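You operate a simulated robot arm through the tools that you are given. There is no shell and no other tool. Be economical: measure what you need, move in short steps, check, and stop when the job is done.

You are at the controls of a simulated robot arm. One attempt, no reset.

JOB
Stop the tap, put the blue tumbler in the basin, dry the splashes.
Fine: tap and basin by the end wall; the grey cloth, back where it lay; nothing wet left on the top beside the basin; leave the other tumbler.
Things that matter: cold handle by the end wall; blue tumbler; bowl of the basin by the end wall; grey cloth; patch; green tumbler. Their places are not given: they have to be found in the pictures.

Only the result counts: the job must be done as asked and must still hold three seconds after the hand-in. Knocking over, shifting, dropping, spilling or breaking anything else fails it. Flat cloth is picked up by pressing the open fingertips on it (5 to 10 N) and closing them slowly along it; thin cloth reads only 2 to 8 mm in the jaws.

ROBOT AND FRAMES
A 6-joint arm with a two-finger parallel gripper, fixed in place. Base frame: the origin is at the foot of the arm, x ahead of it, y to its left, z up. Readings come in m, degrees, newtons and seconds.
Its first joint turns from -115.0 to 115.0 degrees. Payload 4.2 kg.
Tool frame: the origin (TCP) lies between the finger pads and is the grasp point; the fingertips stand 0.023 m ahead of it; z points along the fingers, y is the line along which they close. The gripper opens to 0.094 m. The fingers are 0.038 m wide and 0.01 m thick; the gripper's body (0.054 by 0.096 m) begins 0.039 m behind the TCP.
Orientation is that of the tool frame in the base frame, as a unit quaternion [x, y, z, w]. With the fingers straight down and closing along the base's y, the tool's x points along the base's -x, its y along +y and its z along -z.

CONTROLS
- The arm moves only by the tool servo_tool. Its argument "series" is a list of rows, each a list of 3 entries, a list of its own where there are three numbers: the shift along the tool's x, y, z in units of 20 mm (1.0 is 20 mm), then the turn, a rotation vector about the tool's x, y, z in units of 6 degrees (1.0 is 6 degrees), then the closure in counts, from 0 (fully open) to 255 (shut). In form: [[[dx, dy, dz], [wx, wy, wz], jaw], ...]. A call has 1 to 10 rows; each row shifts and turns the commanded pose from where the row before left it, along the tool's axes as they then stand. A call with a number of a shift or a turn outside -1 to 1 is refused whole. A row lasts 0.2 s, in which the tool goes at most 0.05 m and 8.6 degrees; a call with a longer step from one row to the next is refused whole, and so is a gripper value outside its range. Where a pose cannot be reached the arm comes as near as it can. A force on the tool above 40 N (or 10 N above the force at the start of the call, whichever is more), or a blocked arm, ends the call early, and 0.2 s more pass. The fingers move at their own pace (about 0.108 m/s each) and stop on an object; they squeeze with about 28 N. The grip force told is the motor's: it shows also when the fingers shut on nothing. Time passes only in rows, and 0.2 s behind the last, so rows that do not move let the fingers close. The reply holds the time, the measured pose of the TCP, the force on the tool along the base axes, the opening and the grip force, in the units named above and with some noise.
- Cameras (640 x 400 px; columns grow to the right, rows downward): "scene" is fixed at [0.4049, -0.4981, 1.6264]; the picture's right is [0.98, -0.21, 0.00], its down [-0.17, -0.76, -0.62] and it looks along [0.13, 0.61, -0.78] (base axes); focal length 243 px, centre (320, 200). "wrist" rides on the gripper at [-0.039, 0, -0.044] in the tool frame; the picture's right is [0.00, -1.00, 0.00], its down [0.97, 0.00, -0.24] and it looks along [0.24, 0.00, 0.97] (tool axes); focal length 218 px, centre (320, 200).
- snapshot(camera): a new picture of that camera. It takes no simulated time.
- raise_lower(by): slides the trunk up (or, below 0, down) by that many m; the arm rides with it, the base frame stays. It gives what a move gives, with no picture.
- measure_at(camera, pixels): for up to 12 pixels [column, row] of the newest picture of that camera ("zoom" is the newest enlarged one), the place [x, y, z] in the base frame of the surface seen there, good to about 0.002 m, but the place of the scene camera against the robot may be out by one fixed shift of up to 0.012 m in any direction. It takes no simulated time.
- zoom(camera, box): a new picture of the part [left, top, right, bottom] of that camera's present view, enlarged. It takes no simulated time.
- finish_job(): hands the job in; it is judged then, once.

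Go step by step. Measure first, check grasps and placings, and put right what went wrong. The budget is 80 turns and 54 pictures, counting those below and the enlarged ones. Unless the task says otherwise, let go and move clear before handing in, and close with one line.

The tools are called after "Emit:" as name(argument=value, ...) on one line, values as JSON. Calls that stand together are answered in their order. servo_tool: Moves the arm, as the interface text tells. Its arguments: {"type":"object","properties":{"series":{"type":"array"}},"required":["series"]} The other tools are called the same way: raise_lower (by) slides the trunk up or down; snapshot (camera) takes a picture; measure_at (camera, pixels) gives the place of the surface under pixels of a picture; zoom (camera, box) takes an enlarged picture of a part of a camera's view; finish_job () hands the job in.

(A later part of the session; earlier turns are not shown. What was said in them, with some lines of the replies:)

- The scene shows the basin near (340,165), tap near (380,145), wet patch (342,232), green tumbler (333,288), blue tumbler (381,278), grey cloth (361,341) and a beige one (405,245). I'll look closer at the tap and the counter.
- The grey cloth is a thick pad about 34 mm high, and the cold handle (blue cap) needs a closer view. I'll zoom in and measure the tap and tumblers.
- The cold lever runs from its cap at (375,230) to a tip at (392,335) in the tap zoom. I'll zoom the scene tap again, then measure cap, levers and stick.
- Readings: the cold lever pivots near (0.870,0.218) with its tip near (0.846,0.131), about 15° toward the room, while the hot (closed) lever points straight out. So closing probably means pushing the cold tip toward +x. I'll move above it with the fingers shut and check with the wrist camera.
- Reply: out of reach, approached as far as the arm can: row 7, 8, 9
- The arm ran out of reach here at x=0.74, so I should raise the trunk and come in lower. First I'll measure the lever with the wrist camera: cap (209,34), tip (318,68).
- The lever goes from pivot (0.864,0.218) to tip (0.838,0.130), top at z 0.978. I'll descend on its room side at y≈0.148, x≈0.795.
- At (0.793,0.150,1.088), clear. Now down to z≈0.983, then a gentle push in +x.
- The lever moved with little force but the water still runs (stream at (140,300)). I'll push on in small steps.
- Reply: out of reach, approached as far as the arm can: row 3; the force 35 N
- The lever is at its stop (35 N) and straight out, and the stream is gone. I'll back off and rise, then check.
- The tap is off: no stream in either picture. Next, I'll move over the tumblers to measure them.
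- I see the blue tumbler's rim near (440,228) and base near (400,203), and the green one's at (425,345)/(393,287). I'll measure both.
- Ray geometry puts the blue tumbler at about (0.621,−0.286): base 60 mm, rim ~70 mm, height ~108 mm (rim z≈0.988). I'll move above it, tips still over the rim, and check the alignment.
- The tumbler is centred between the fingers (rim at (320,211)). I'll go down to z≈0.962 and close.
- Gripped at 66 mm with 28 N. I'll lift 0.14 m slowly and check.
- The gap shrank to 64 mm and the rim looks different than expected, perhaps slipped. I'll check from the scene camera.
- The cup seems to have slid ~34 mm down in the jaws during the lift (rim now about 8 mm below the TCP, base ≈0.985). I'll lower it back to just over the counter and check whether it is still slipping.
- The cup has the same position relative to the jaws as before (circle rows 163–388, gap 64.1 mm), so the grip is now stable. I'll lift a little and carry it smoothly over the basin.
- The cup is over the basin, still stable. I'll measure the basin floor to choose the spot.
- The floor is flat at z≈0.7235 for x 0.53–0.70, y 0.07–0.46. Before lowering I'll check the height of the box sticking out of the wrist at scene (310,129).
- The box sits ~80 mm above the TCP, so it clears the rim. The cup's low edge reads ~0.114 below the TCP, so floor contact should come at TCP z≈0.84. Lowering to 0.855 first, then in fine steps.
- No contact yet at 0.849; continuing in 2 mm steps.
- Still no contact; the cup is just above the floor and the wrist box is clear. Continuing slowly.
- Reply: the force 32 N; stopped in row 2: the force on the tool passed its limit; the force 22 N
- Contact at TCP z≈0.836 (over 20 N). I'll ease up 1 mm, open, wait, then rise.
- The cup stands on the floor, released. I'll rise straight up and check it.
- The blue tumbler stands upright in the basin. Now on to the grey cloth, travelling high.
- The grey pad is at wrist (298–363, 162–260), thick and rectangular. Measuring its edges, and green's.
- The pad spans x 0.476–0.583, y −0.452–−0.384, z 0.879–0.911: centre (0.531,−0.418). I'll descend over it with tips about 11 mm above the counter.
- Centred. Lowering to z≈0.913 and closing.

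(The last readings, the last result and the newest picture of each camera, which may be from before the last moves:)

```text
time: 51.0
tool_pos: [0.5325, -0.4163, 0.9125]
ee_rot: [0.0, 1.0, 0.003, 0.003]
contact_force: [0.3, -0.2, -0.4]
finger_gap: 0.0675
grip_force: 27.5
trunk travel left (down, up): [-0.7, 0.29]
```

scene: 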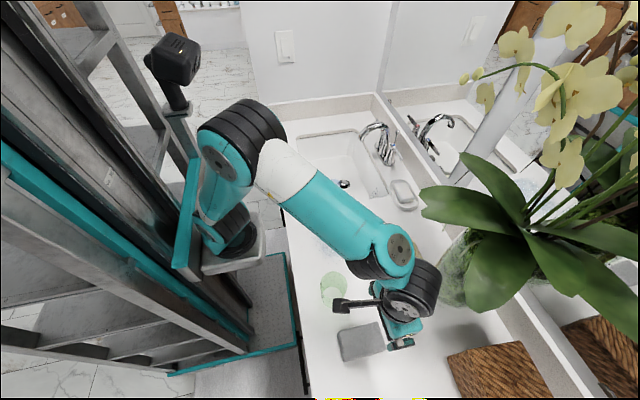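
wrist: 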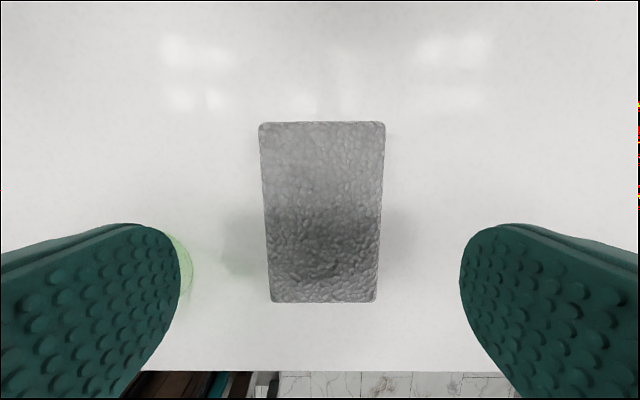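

Gripped at 67.5 mm. Grasp pose to return to: (0.532,−0.417,0.912). I'll lift and move to the near end of the wet patch, keeping clear of the green tumbler.

Emit:
servo_tool(series=[[[0, 0, -0.4], [0, 0, 0], 255], [[0, 0, -0.8], [0, 0, 0], 255], [[0, 0, -0.9], [0, 0, 0], 255], [[0, 0, -0.9], [0, 0, 0], 255], [[-0.5, 0, -0.9], [0, 0, 0], 255], [[-0.9, 0, -0.9], [0, 0, 0], 255], [[-0.9, 0.3, -0.3], [0, 0, 0], 255], [[-0.9, 0.7, 0], [0, 0, 0], 255], [[-0.9, 0.9, 0], [0, 0, 0], 255], [[-0.3, 0.9, 0], [0, 0, 0], 255]])

Emit:
servo_tool(series=[[[0, 1, 0], [0, 0, 0], 255], [[0, 1, 0], [0, 0, 0], 255], [[0, 1, 0], [0, 0, 0], 255], [[0, 1, 0], [0, 0, 0], 255], [[0, 1, 0], [0, 0, 0], 255], [[0, 1, 0], [0, 0, 0], 255], [[0, 1, 0], [0, 0, 0], 255], [[0, 1, 0], [0, 0, 0], 255], [[0, 0.5, 0], [0, 0, 0], 255]])

Emit:
snapshot(camera="wrist")

Emit:
snapshot(camera="scene")

```text
time: 53.2
tool_pos: [0.6195, -0.3627, 1.0163]
ee_rot: [0.001, 1.0, 0.002, 0.003]
contact_force: [0.6, 0.1, 0.0]
finger_gap: 0.0674
grip_force: 28.2
trunk travel left (down, up): [-0.7, 0.29]
```

```text
time: 55.2
tool_pos: [0.6201, -0.192, 1.0167]
ee_rot: [0.0, 1.0, 0.002, 0.002]
contact_force: [0.8, -0.5, -0.2]
finger_gap: 0.0673
grip_force: 27.6
trunk travel left (down, up): [-0.7, 0.29]
```

```text
22 pictures are left
```

wrist: 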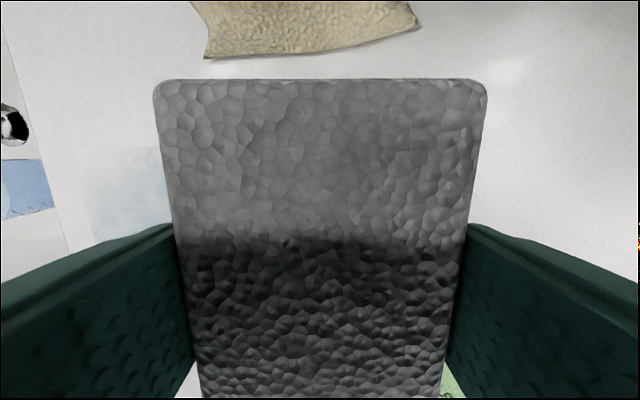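

```text
21 pictures are left
```

scene: 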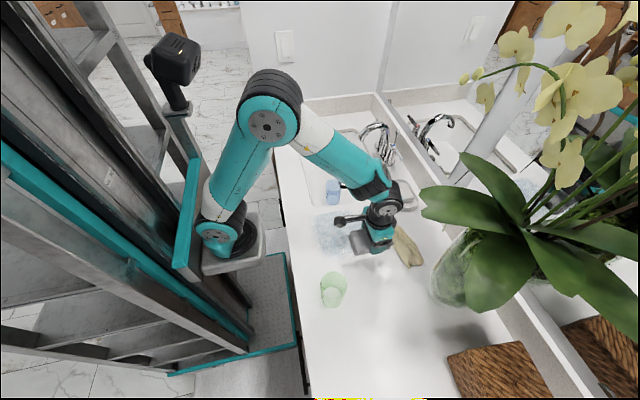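

Held firmly, with the patch ahead. Lowering to just above the counter, then feeling for contact.

Emit:
servo_tool(series=[[[0, 0, 0.9], [0, 0, 0], 255], [[0, 0, 1], [0, 0, 0], 255], [[0, 0, 1], [0, 0, 0], 255], [[0, 0, 1], [0, 0, 0], 255], [[0, 0, 0.8], [0, 0, 0], 255], [[0, 0, 0.2], [0, 0, 0], 255], [[0, 0, 0], [0, 0, 0], 255]])

Emit:
servo_tool(series=[[[0, 0, 0.08], [0, 0, 0], 255], [[0, 0, 0.08], [0, 0, 0], 255], [[0, 0, 0.08], [0, 0, 0], 255], [[0, 0, 0], [0, 0, 0], 255]])

```text
time: 56.8
tool_pos: [0.6193, -0.192, 0.9188]
ee_rot: [0.0, 1.0, 0.003, 0.003]
contact_force: [0.1, -0.8, 0.8]
finger_gap: 0.0673
grip_force: 28.0
trunk travel left (down, up): [-0.7, 0.29]
```

```text
time: 57.8
tool_pos: [0.6203, -0.1909, 0.9133]
ee_rot: [0.0, 1.0, 0.002, 0.002]
contact_force: [0.2, 0.1, 0.8]
finger_gap: 0.0674
grip_force: 28.7
trunk travel left (down, up): [-0.7, 0.29]
```

Emit:
servo_tool(series=[[[0, 0, 0.06], [0, 0, 0], 255], [[0, 0, 0.05], [0, 0, 0], 255], [[0, 0, 0], [0, 0, 0], 255]])

```text
time: 58.6
tool_pos: [0.6202, -0.1906, 0.9127]
ee_rot: [0.0, 1.0, 0.002, 0.004]
contact_force: [-1.6, -0.6, 19.7]
finger_gap: 0.0673
grip_force: 28.0
trunk travel left (down, up): [-0.7, 0.29]
```

Contact, about 20 N; I'll ease by half a millimetre and sweep toward the basin along the x≈0.62 lane.

Emit:
servo_tool(series=[[[0, 0, -0.025], [0, 0, 0], 255], [[0, 0.4, 0], [0, 0, 0], 255], [[0, 0.7, 0], [0, 0, 0], 255], [[0, 0.7, 0], [0, 0, 0], 255], [[0, 0.7, 0], [0, 0, 0], 255], [[0, 0.7, 0], [0, 0, 0], 255], [[0, 0.7, 0], [0, 0, 0], 255], [[0, 0.7, 0], [0, 0, 0], 255], [[0, 0.3, 0], [0, 0, 0], 255]])

```text
time: 60.6
tool_pos: [0.6207, -0.0933, 0.9123]
ee_rot: [-0.001, 1.0, 0.002, 0.003]
contact_force: [-1.2, -7.1, 13.9]
finger_gap: 0.0675
grip_force: 28.0
trunk travel left (down, up): [-0.7, 0.29]
```

The sweep goes well (14 N down, 7 N drag). Continuing to the basin side.

Emit:
servo_tool(series=[[[0, 0.5, 0], [0, 0, 0], 255], [[0, 0.7, 0], [0, 0, 0], 255], [[0, 0.7, 0], [0, 0, 0], 255], [[0, 0.7, 0], [0, 0, 0], 255], [[0, 0.7, 0], [0, 0, 0], 255], [[0, 0.7, 0], [0, 0, 0], 255], [[0, 0.6, 0], [0, 0, 0], 255], [[0, 0.3, 0], [0, 0, 0], 255]])

Emit:
snapshot(camera="scene")

```text
time: 62.4
tool_pos: [0.6205, 0.0048, 0.9122]
ee_rot: [0.0, 1.0, 0.004, 0.003]
contact_force: [-0.3, -1.6, 1.0]
finger_gap: 0.0672
grip_force: 28.9
trunk travel left (down, up): [-0.7, 0.29]
```

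```text
20 pictures are left
```

scene: 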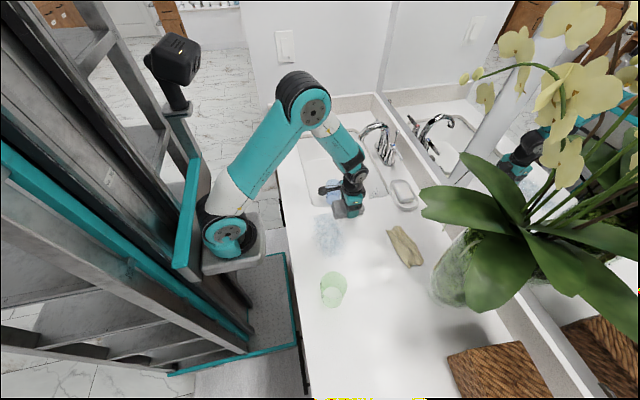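

The right lane wiped clean; the strip at (328,235) remains. I'll press slightly, shift to x≈0.53 and sweep back.

Emit:
servo_tool(series=[[[0.4, 0, 0.03], [0, 0, 0], 255], [[0.7, 0, 0], [0, 0, 0], 255], [[0.8, 0, 0], [0, 0, 0], 255], [[0.8, 0, 0], [0, 0, 0], 255], [[0.8, 0, 0], [0, 0, 0], 255], [[0.7, 0, 0], [0, 0, 0], 255], [[0.3, 0, 0], [0, 0, 0], 255], [[0, 0, 0], [0, 0, 0], 255]])

```text
time: 64.2
tool_pos: [0.5321, 0.0043, 0.9125]
ee_rot: [0.0, 1.0, 0.003, 0.004]
contact_force: [12.7, 0.3, 27.8]
finger_gap: 0.0672
grip_force: 28.5
trunk travel left (down, up): [-0.7, 0.29]
```

Now 28 N, a bit firm; I'll ease half a millimetre and sweep to −y.

Emit:
servo_tool(series=[[[0, 0, -0.04], [0, 0, 0], 255], [[0, -0.4, 0], [0, 0, 0], 255], [[0, -0.7, 0], [0, 0, 0], 255], [[0, -0.7, 0], [0, 0, 0], 255], [[0, -0.7, 0], [0, 0, 0], 255], [[0, -0.7, 0], [0, 0, 0], 255], [[0, -0.7, 0], [0, 0, 0], 255], [[0, -0.5, 0], [0, 0, 0], 255]])

```text
time: 66.0
tool_pos: [0.5315, -0.0836, 0.9119]
ee_rot: [0.0, 1.0, 0.002, 0.003]
contact_force: [0.2, 3.6, 7.0]
finger_gap: 0.0676
grip_force: 27.8
trunk travel left (down, up): [-0.7, 0.29]
```

Emit:
servo_tool(series=[[[0, -0.5, 0], [0, 0, 0], 255], [[0, -0.7, 0], [0, 0, 0], 255], [[0, -0.7, 0], [0, 0, 0], 255], [[0, -0.7, 0], [0, 0, 0], 255], [[0, -0.7, 0], [0, 0, 0], 255], [[0, -0.6, 0], [0, 0, 0], 255], [[0, -0.3, 0], [0, 0, 0], 255], [[0, 0, 0], [0, 0, 0], 255]])

Emit:
servo_tool(series=[[[0, 0, -0.5], [0, 0, 0], 255], [[0, 0, -1], [0, 0, 0], 255], [[0, 0, -1], [0, 0, 0], 255], [[0, 0, -1], [0, 0, 0], 255], [[-0.6, 0, -1], [0, 0, 0], 255], [[-1, 0, -0.5], [0, 0, 0], 255], [[-1, 0, 0], [0, 0, 0], 255], [[-1, 0, 0], [0, 0, 0], 255], [[-1, 0, 0], [0, 0, 0], 255]])

Emit:
zoom(camera="scene", box=[290, 190, 450, 290])

```text
time: 67.8
tool_pos: [0.5308, -0.1667, 0.9122]
ee_rot: [0.0, 1.0, 0.002, 0.004]
contact_force: [0.2, 8.8, 19.8]
finger_gap: 0.0674
grip_force: 28.0
trunk travel left (down, up): [-0.7, 0.29]
```

```text
time: 69.8
tool_pos: [0.6229, -0.1684, 1.0122]
ee_rot: [0.001, 1.0, 0.003, 0.003]
contact_force: [0.0, 0.5, 0.7]
finger_gap: 0.0671
grip_force: 28.1
trunk travel left (down, up): [-0.7, 0.29]
```

```text
4.00 times, centred on (370, 240) of scene
```

zoom: 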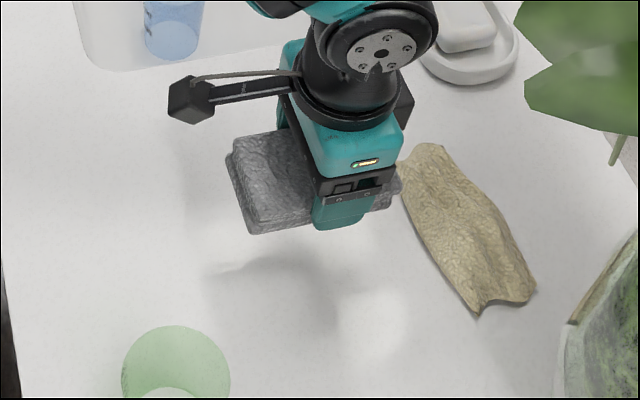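

The visible counter is clean. I'll carry the pad back toward its place and look at the whole patch area unobstructed.

Emit:
servo_tool(series=[[[0, -0.5, 0], [0, 0, 0], 255], [[0, -0.9, 0], [0, 0, 0], 255], [[0, -1, 0], [0, 0, 0], 255], [[0, -1, 0], [0, 0, 0], 255], [[0, -1, 0], [0, 0, 0], 255], [[0, -1, 0], [0, 0, 0], 255], [[0, -1, 0], [0, 0, 0], 255], [[0, -1, 0], [0, 0, 0], 255], [[0, -1, 0], [0, 0, 0], 255], [[0, -1, 0], [0, 0, 0], 255]])

Emit:
servo_tool(series=[[[0.4, -1, 0], [0, 0, 0], 255], [[0.8, -1, 0], [0, 0, 0], 255], [[0.9, -0.9, 0], [0, 0, 0], 255], [[0.9, -0.1, 0], [0, 0, 0], 255], [[0.9, 0, 0], [0, 0, 0], 255], [[0.5, 0, 0], [0, 0, 0], 255], [[0.1, 0, 0], [0, 0, 0], 255], [[0, 0, 0], [0, 0, 0], 255]])

Emit:
zoom(camera="scene", box=[290, 180, 450, 280])

Emit:
snapshot(camera="wrist")

```text
time: 72.0
tool_pos: [0.6218, -0.356, 1.0107]
ee_rot: [0.0, 1.0, 0.003, 0.003]
contact_force: [-0.2, -0.2, -0.7]
finger_gap: 0.0676
grip_force: 27.7
trunk travel left (down, up): [-0.7, 0.29]
```

```text
time: 73.8
tool_pos: [0.5317, -0.4162, 1.0099]
ee_rot: [-0.001, 1.0, 0.002, 0.002]
contact_force: [0.2, 0.3, -1.0]
finger_gap: 0.0672
grip_force: 27.1
trunk travel left (down, up): [-0.7, 0.29]
```

```text
4.00 times, centred on (370, 230) of scene
```

zoom: 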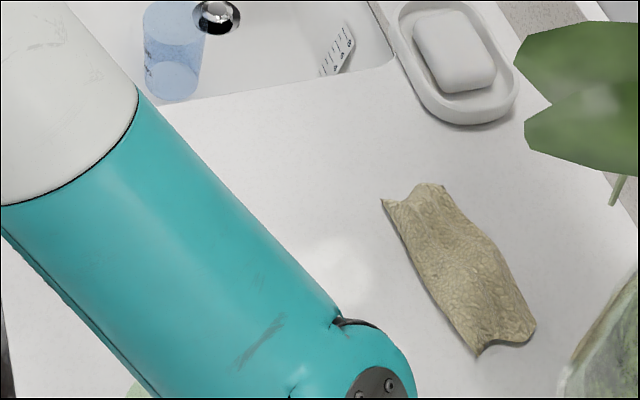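

```text
17 pictures are left
```

wrist: 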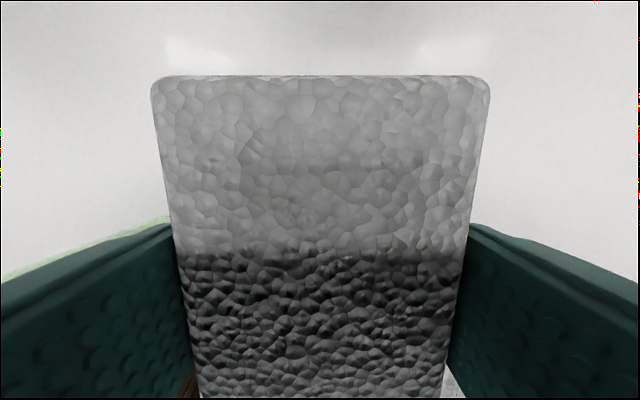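

No wet marks in view. I'm above the pad's original spot; lowering until it touches, then releasing.

Emit:
servo_tool(series=[[[0, 0, 0.8], [0, 0, 0], 255], [[0, 0, 1], [0, 0, 0], 255], [[0, 0, 1], [0, 0, 0], 255], [[0, 0, 1], [0, 0, 0], 255], [[0, 0, 0.7], [0, 0, 0], 255], [[0, 0, 0.25], [0, 0, 0], 255], [[0, 0, 0.05], [0, 0, 0], 255], [[0, 0, 0], [0, 0, 0], 255]])

```text
time: 75.6
tool_pos: [0.5322, -0.4156, 0.9137]
ee_rot: [-0.001, 1.0, 0.002, 0.003]
contact_force: [-0.3, -0.3, 0.2]
finger_gap: 0.0674
grip_force: 28.4
trunk travel left (down, up): [-0.7, 0.29]
```

Emit:
servo_tool(series=[[[0, -0.04, 0.06], [0, 0, 0], 255], [[0, 0, 0.04], [0, 0, 0], 255], [[0, 0, 0], [0, 0, 0], 255]])

```text
time: 76.4
tool_pos: [0.5326, -0.4159, 0.9129]
ee_rot: [0.0, 1.0, 0.003, 0.002]
contact_force: [0.7, -0.6, -0.3]
finger_gap: 0.0672
grip_force: 28.3
trunk travel left (down, up): [-0.7, 0.29]
```

Emit:
servo_tool(series=[[[0, 0, 0.04], [0, 0, 0], 255], [[0, 0, 0.04], [0, 0, 0], 255], [[0, 0, 0], [0, 0, 0], 255]])

```text
time: 77.2
tool_pos: [0.5327, -0.4178, 0.9129]
ee_rot: [0.0, 1.0, 0.002, 0.003]
contact_force: [1.4, 0.1, 15.7]
finger_gap: 0.0672
grip_force: 27.6
trunk travel left (down, up): [-0.7, 0.29]
```

The pad rests on the counter (16 N). I'll ease off, open, and rise.

Emit:
servo_tool(series=[[[0, 0, -0.04], [0, 0, 0], 255], [[0, 0, 0], [0, 0, 0], 60], [[0, 0, 0], [0, 0, 0], 30], [[0, 0, 0], [0, 0, 0], 0], [[0, 0, 0], [0, 0, 0], 0], [[0, 0, -0.5], [0, 0, 0], 0], [[0, 0, -1], [0, 0, 0], 0], [[0, 0, -1], [0, 0, 0], 0], [[0, 0, -1], [0, 0, 0], 0], [[0, 0, -1], [0, 0, 0], 0]])

Emit:
servo_tool(series=[[[-0.3, 0, -1], [0, 0, 0], 0], [[-0.6, 0, -1], [0, 0, 0], 0], [[-0.6, 0, -1], [0, 0, 0], 0], [[0, 0, -1], [0, 0, 0], 0], [[0, 0, -0.4], [0, 0, 0], 0], [[0, 0, 0], [0, 0, 0], 0]])

Emit:
snapshot(camera="wrist")

```text
time: 79.4
tool_pos: [0.5323, -0.4168, 1.0026]
ee_rot: [0.0, 1.0, 0.003, 0.003]
contact_force: [-0.3, -0.6, -0.9]
finger_gap: 0.0938
grip_force: 0.1
trunk travel left (down, up): [-0.7, 0.29]
```

```text
time: 80.8
tool_pos: [0.5608, -0.4172, 1.091]
ee_rot: [0.0, 1.0, 0.003, 0.003]
contact_force: [0.0, 0.3, -0.3]
finger_gap: 0.0942
grip_force: 0.1
trunk travel left (down, up): [-0.7, 0.29]
```

```text
16 pictures are left
```

wrist: 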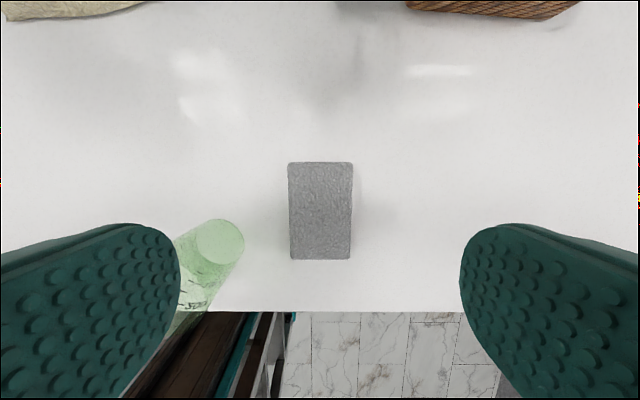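

The pad is back. I'll verify its place and move over the patch area for a final look.

Emit:
measure_at(camera="wrist", pixels=[[320, 166], [320, 255], [293, 210], [348, 210]])

Emit:
servo_tool(series=[[[-0.5, 0.5, -0.5], [0, 0, 0], 0], [[-0.8, 1, -1], [0, 0, 0], 0], [[-0.8, 1, -1], [0, 0, 0], 0], [[-0.8, 1, -0.5], [0, 0, 0], 0], [[-0.8, 1, 0], [0, 0, 0], 0], [[0, 1, 0], [0, 0, 0], 0], [[0, 1, 0], [0, 0, 0], 0], [[0, 1, 0], [0, 0, 0], 0], [[0, 1, 0], [0, 0, 0], 0], [[0, 1, 0], [0, 0, 0], 0]])

Emit:
servo_tool(series=[[[0, 1, 0], [0, 0, 0], 0], [[0, 1, 0], [0, 0, 0], 0], [[0, 1, 0], [0, 0, 0], 0], [[0, 1, 0], [0, 0, 0], 0], [[0, 1, 0], [0, 0, 0], 0], [[0, 1, 0], [0, 0, 0], 0], [[0, 0.5, 0], [0, 0, 0], 0]])

Emit:
snapshot(camera="wrist")

Emit:
snapshot(camera="scene")

```text
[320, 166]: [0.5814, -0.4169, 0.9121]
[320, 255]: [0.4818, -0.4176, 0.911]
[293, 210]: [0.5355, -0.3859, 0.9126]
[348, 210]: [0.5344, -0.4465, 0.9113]
```

```text
time: 83.0
tool_pos: [0.6349, -0.2264, 1.1518]
ee_rot: [0.0, 1.0, 0.003, 0.003]
contact_force: [-0.5, -0.7, 0.5]
finger_gap: 0.0942
grip_force: 0.0
trunk travel left (down, up): [-0.7, 0.29]
```

```text
time: 84.6
tool_pos: [0.6349, -0.0965, 1.1524]
ee_rot: [0.001, 1.0, 0.002, 0.002]
contact_force: [-0.1, -0.5, 0.3]
finger_gap: 0.0941
grip_force: 0.0
trunk travel left (down, up): [-0.7, 0.29]
```

```text
15 pictures are left
```

wrist: 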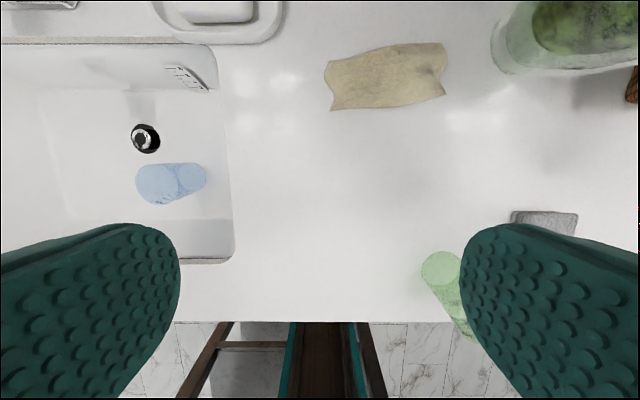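

```text
14 pictures are left
```

scene: 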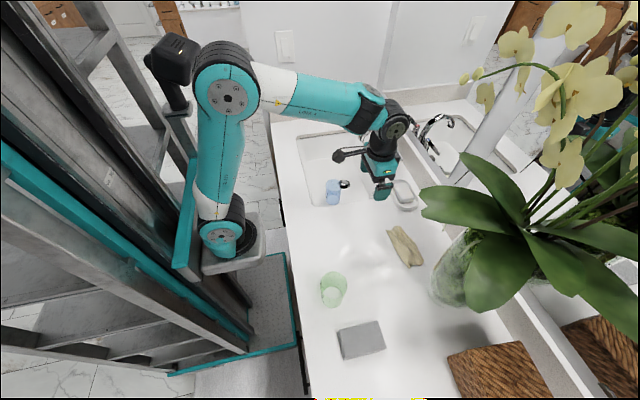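

The counter looks dry, the pad is within ~2 mm of where it was, and the tap is off. One close look for faint residue before handing in.

Emit:
zoom(camera="wrist", box=[200, 130, 460, 320])

```text
2.11 times, centred on (330, 225) of wrist
```

zoom: 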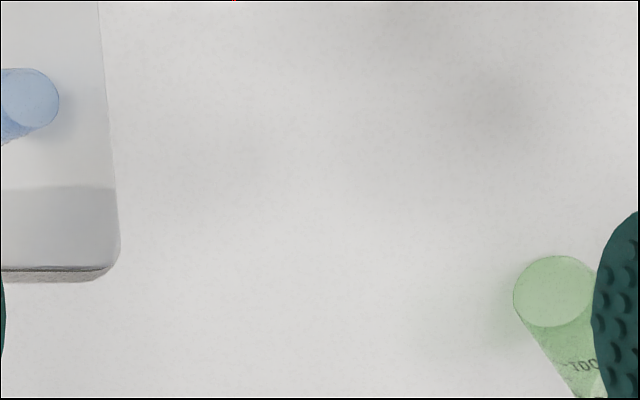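

The close-up shows no blue wet mark left; only soft shadows. Everything is in place and the arm is clear, so I'm handing in.

Emit:
finish_job()

```text
The job is handed in.
```

I closed the tap, stood the blue tumbler upright in the basin, and wiped the counter beside the basin dry. The grey cloth is back within about 3 mm of where it lay, and I left the green tumbler alone.
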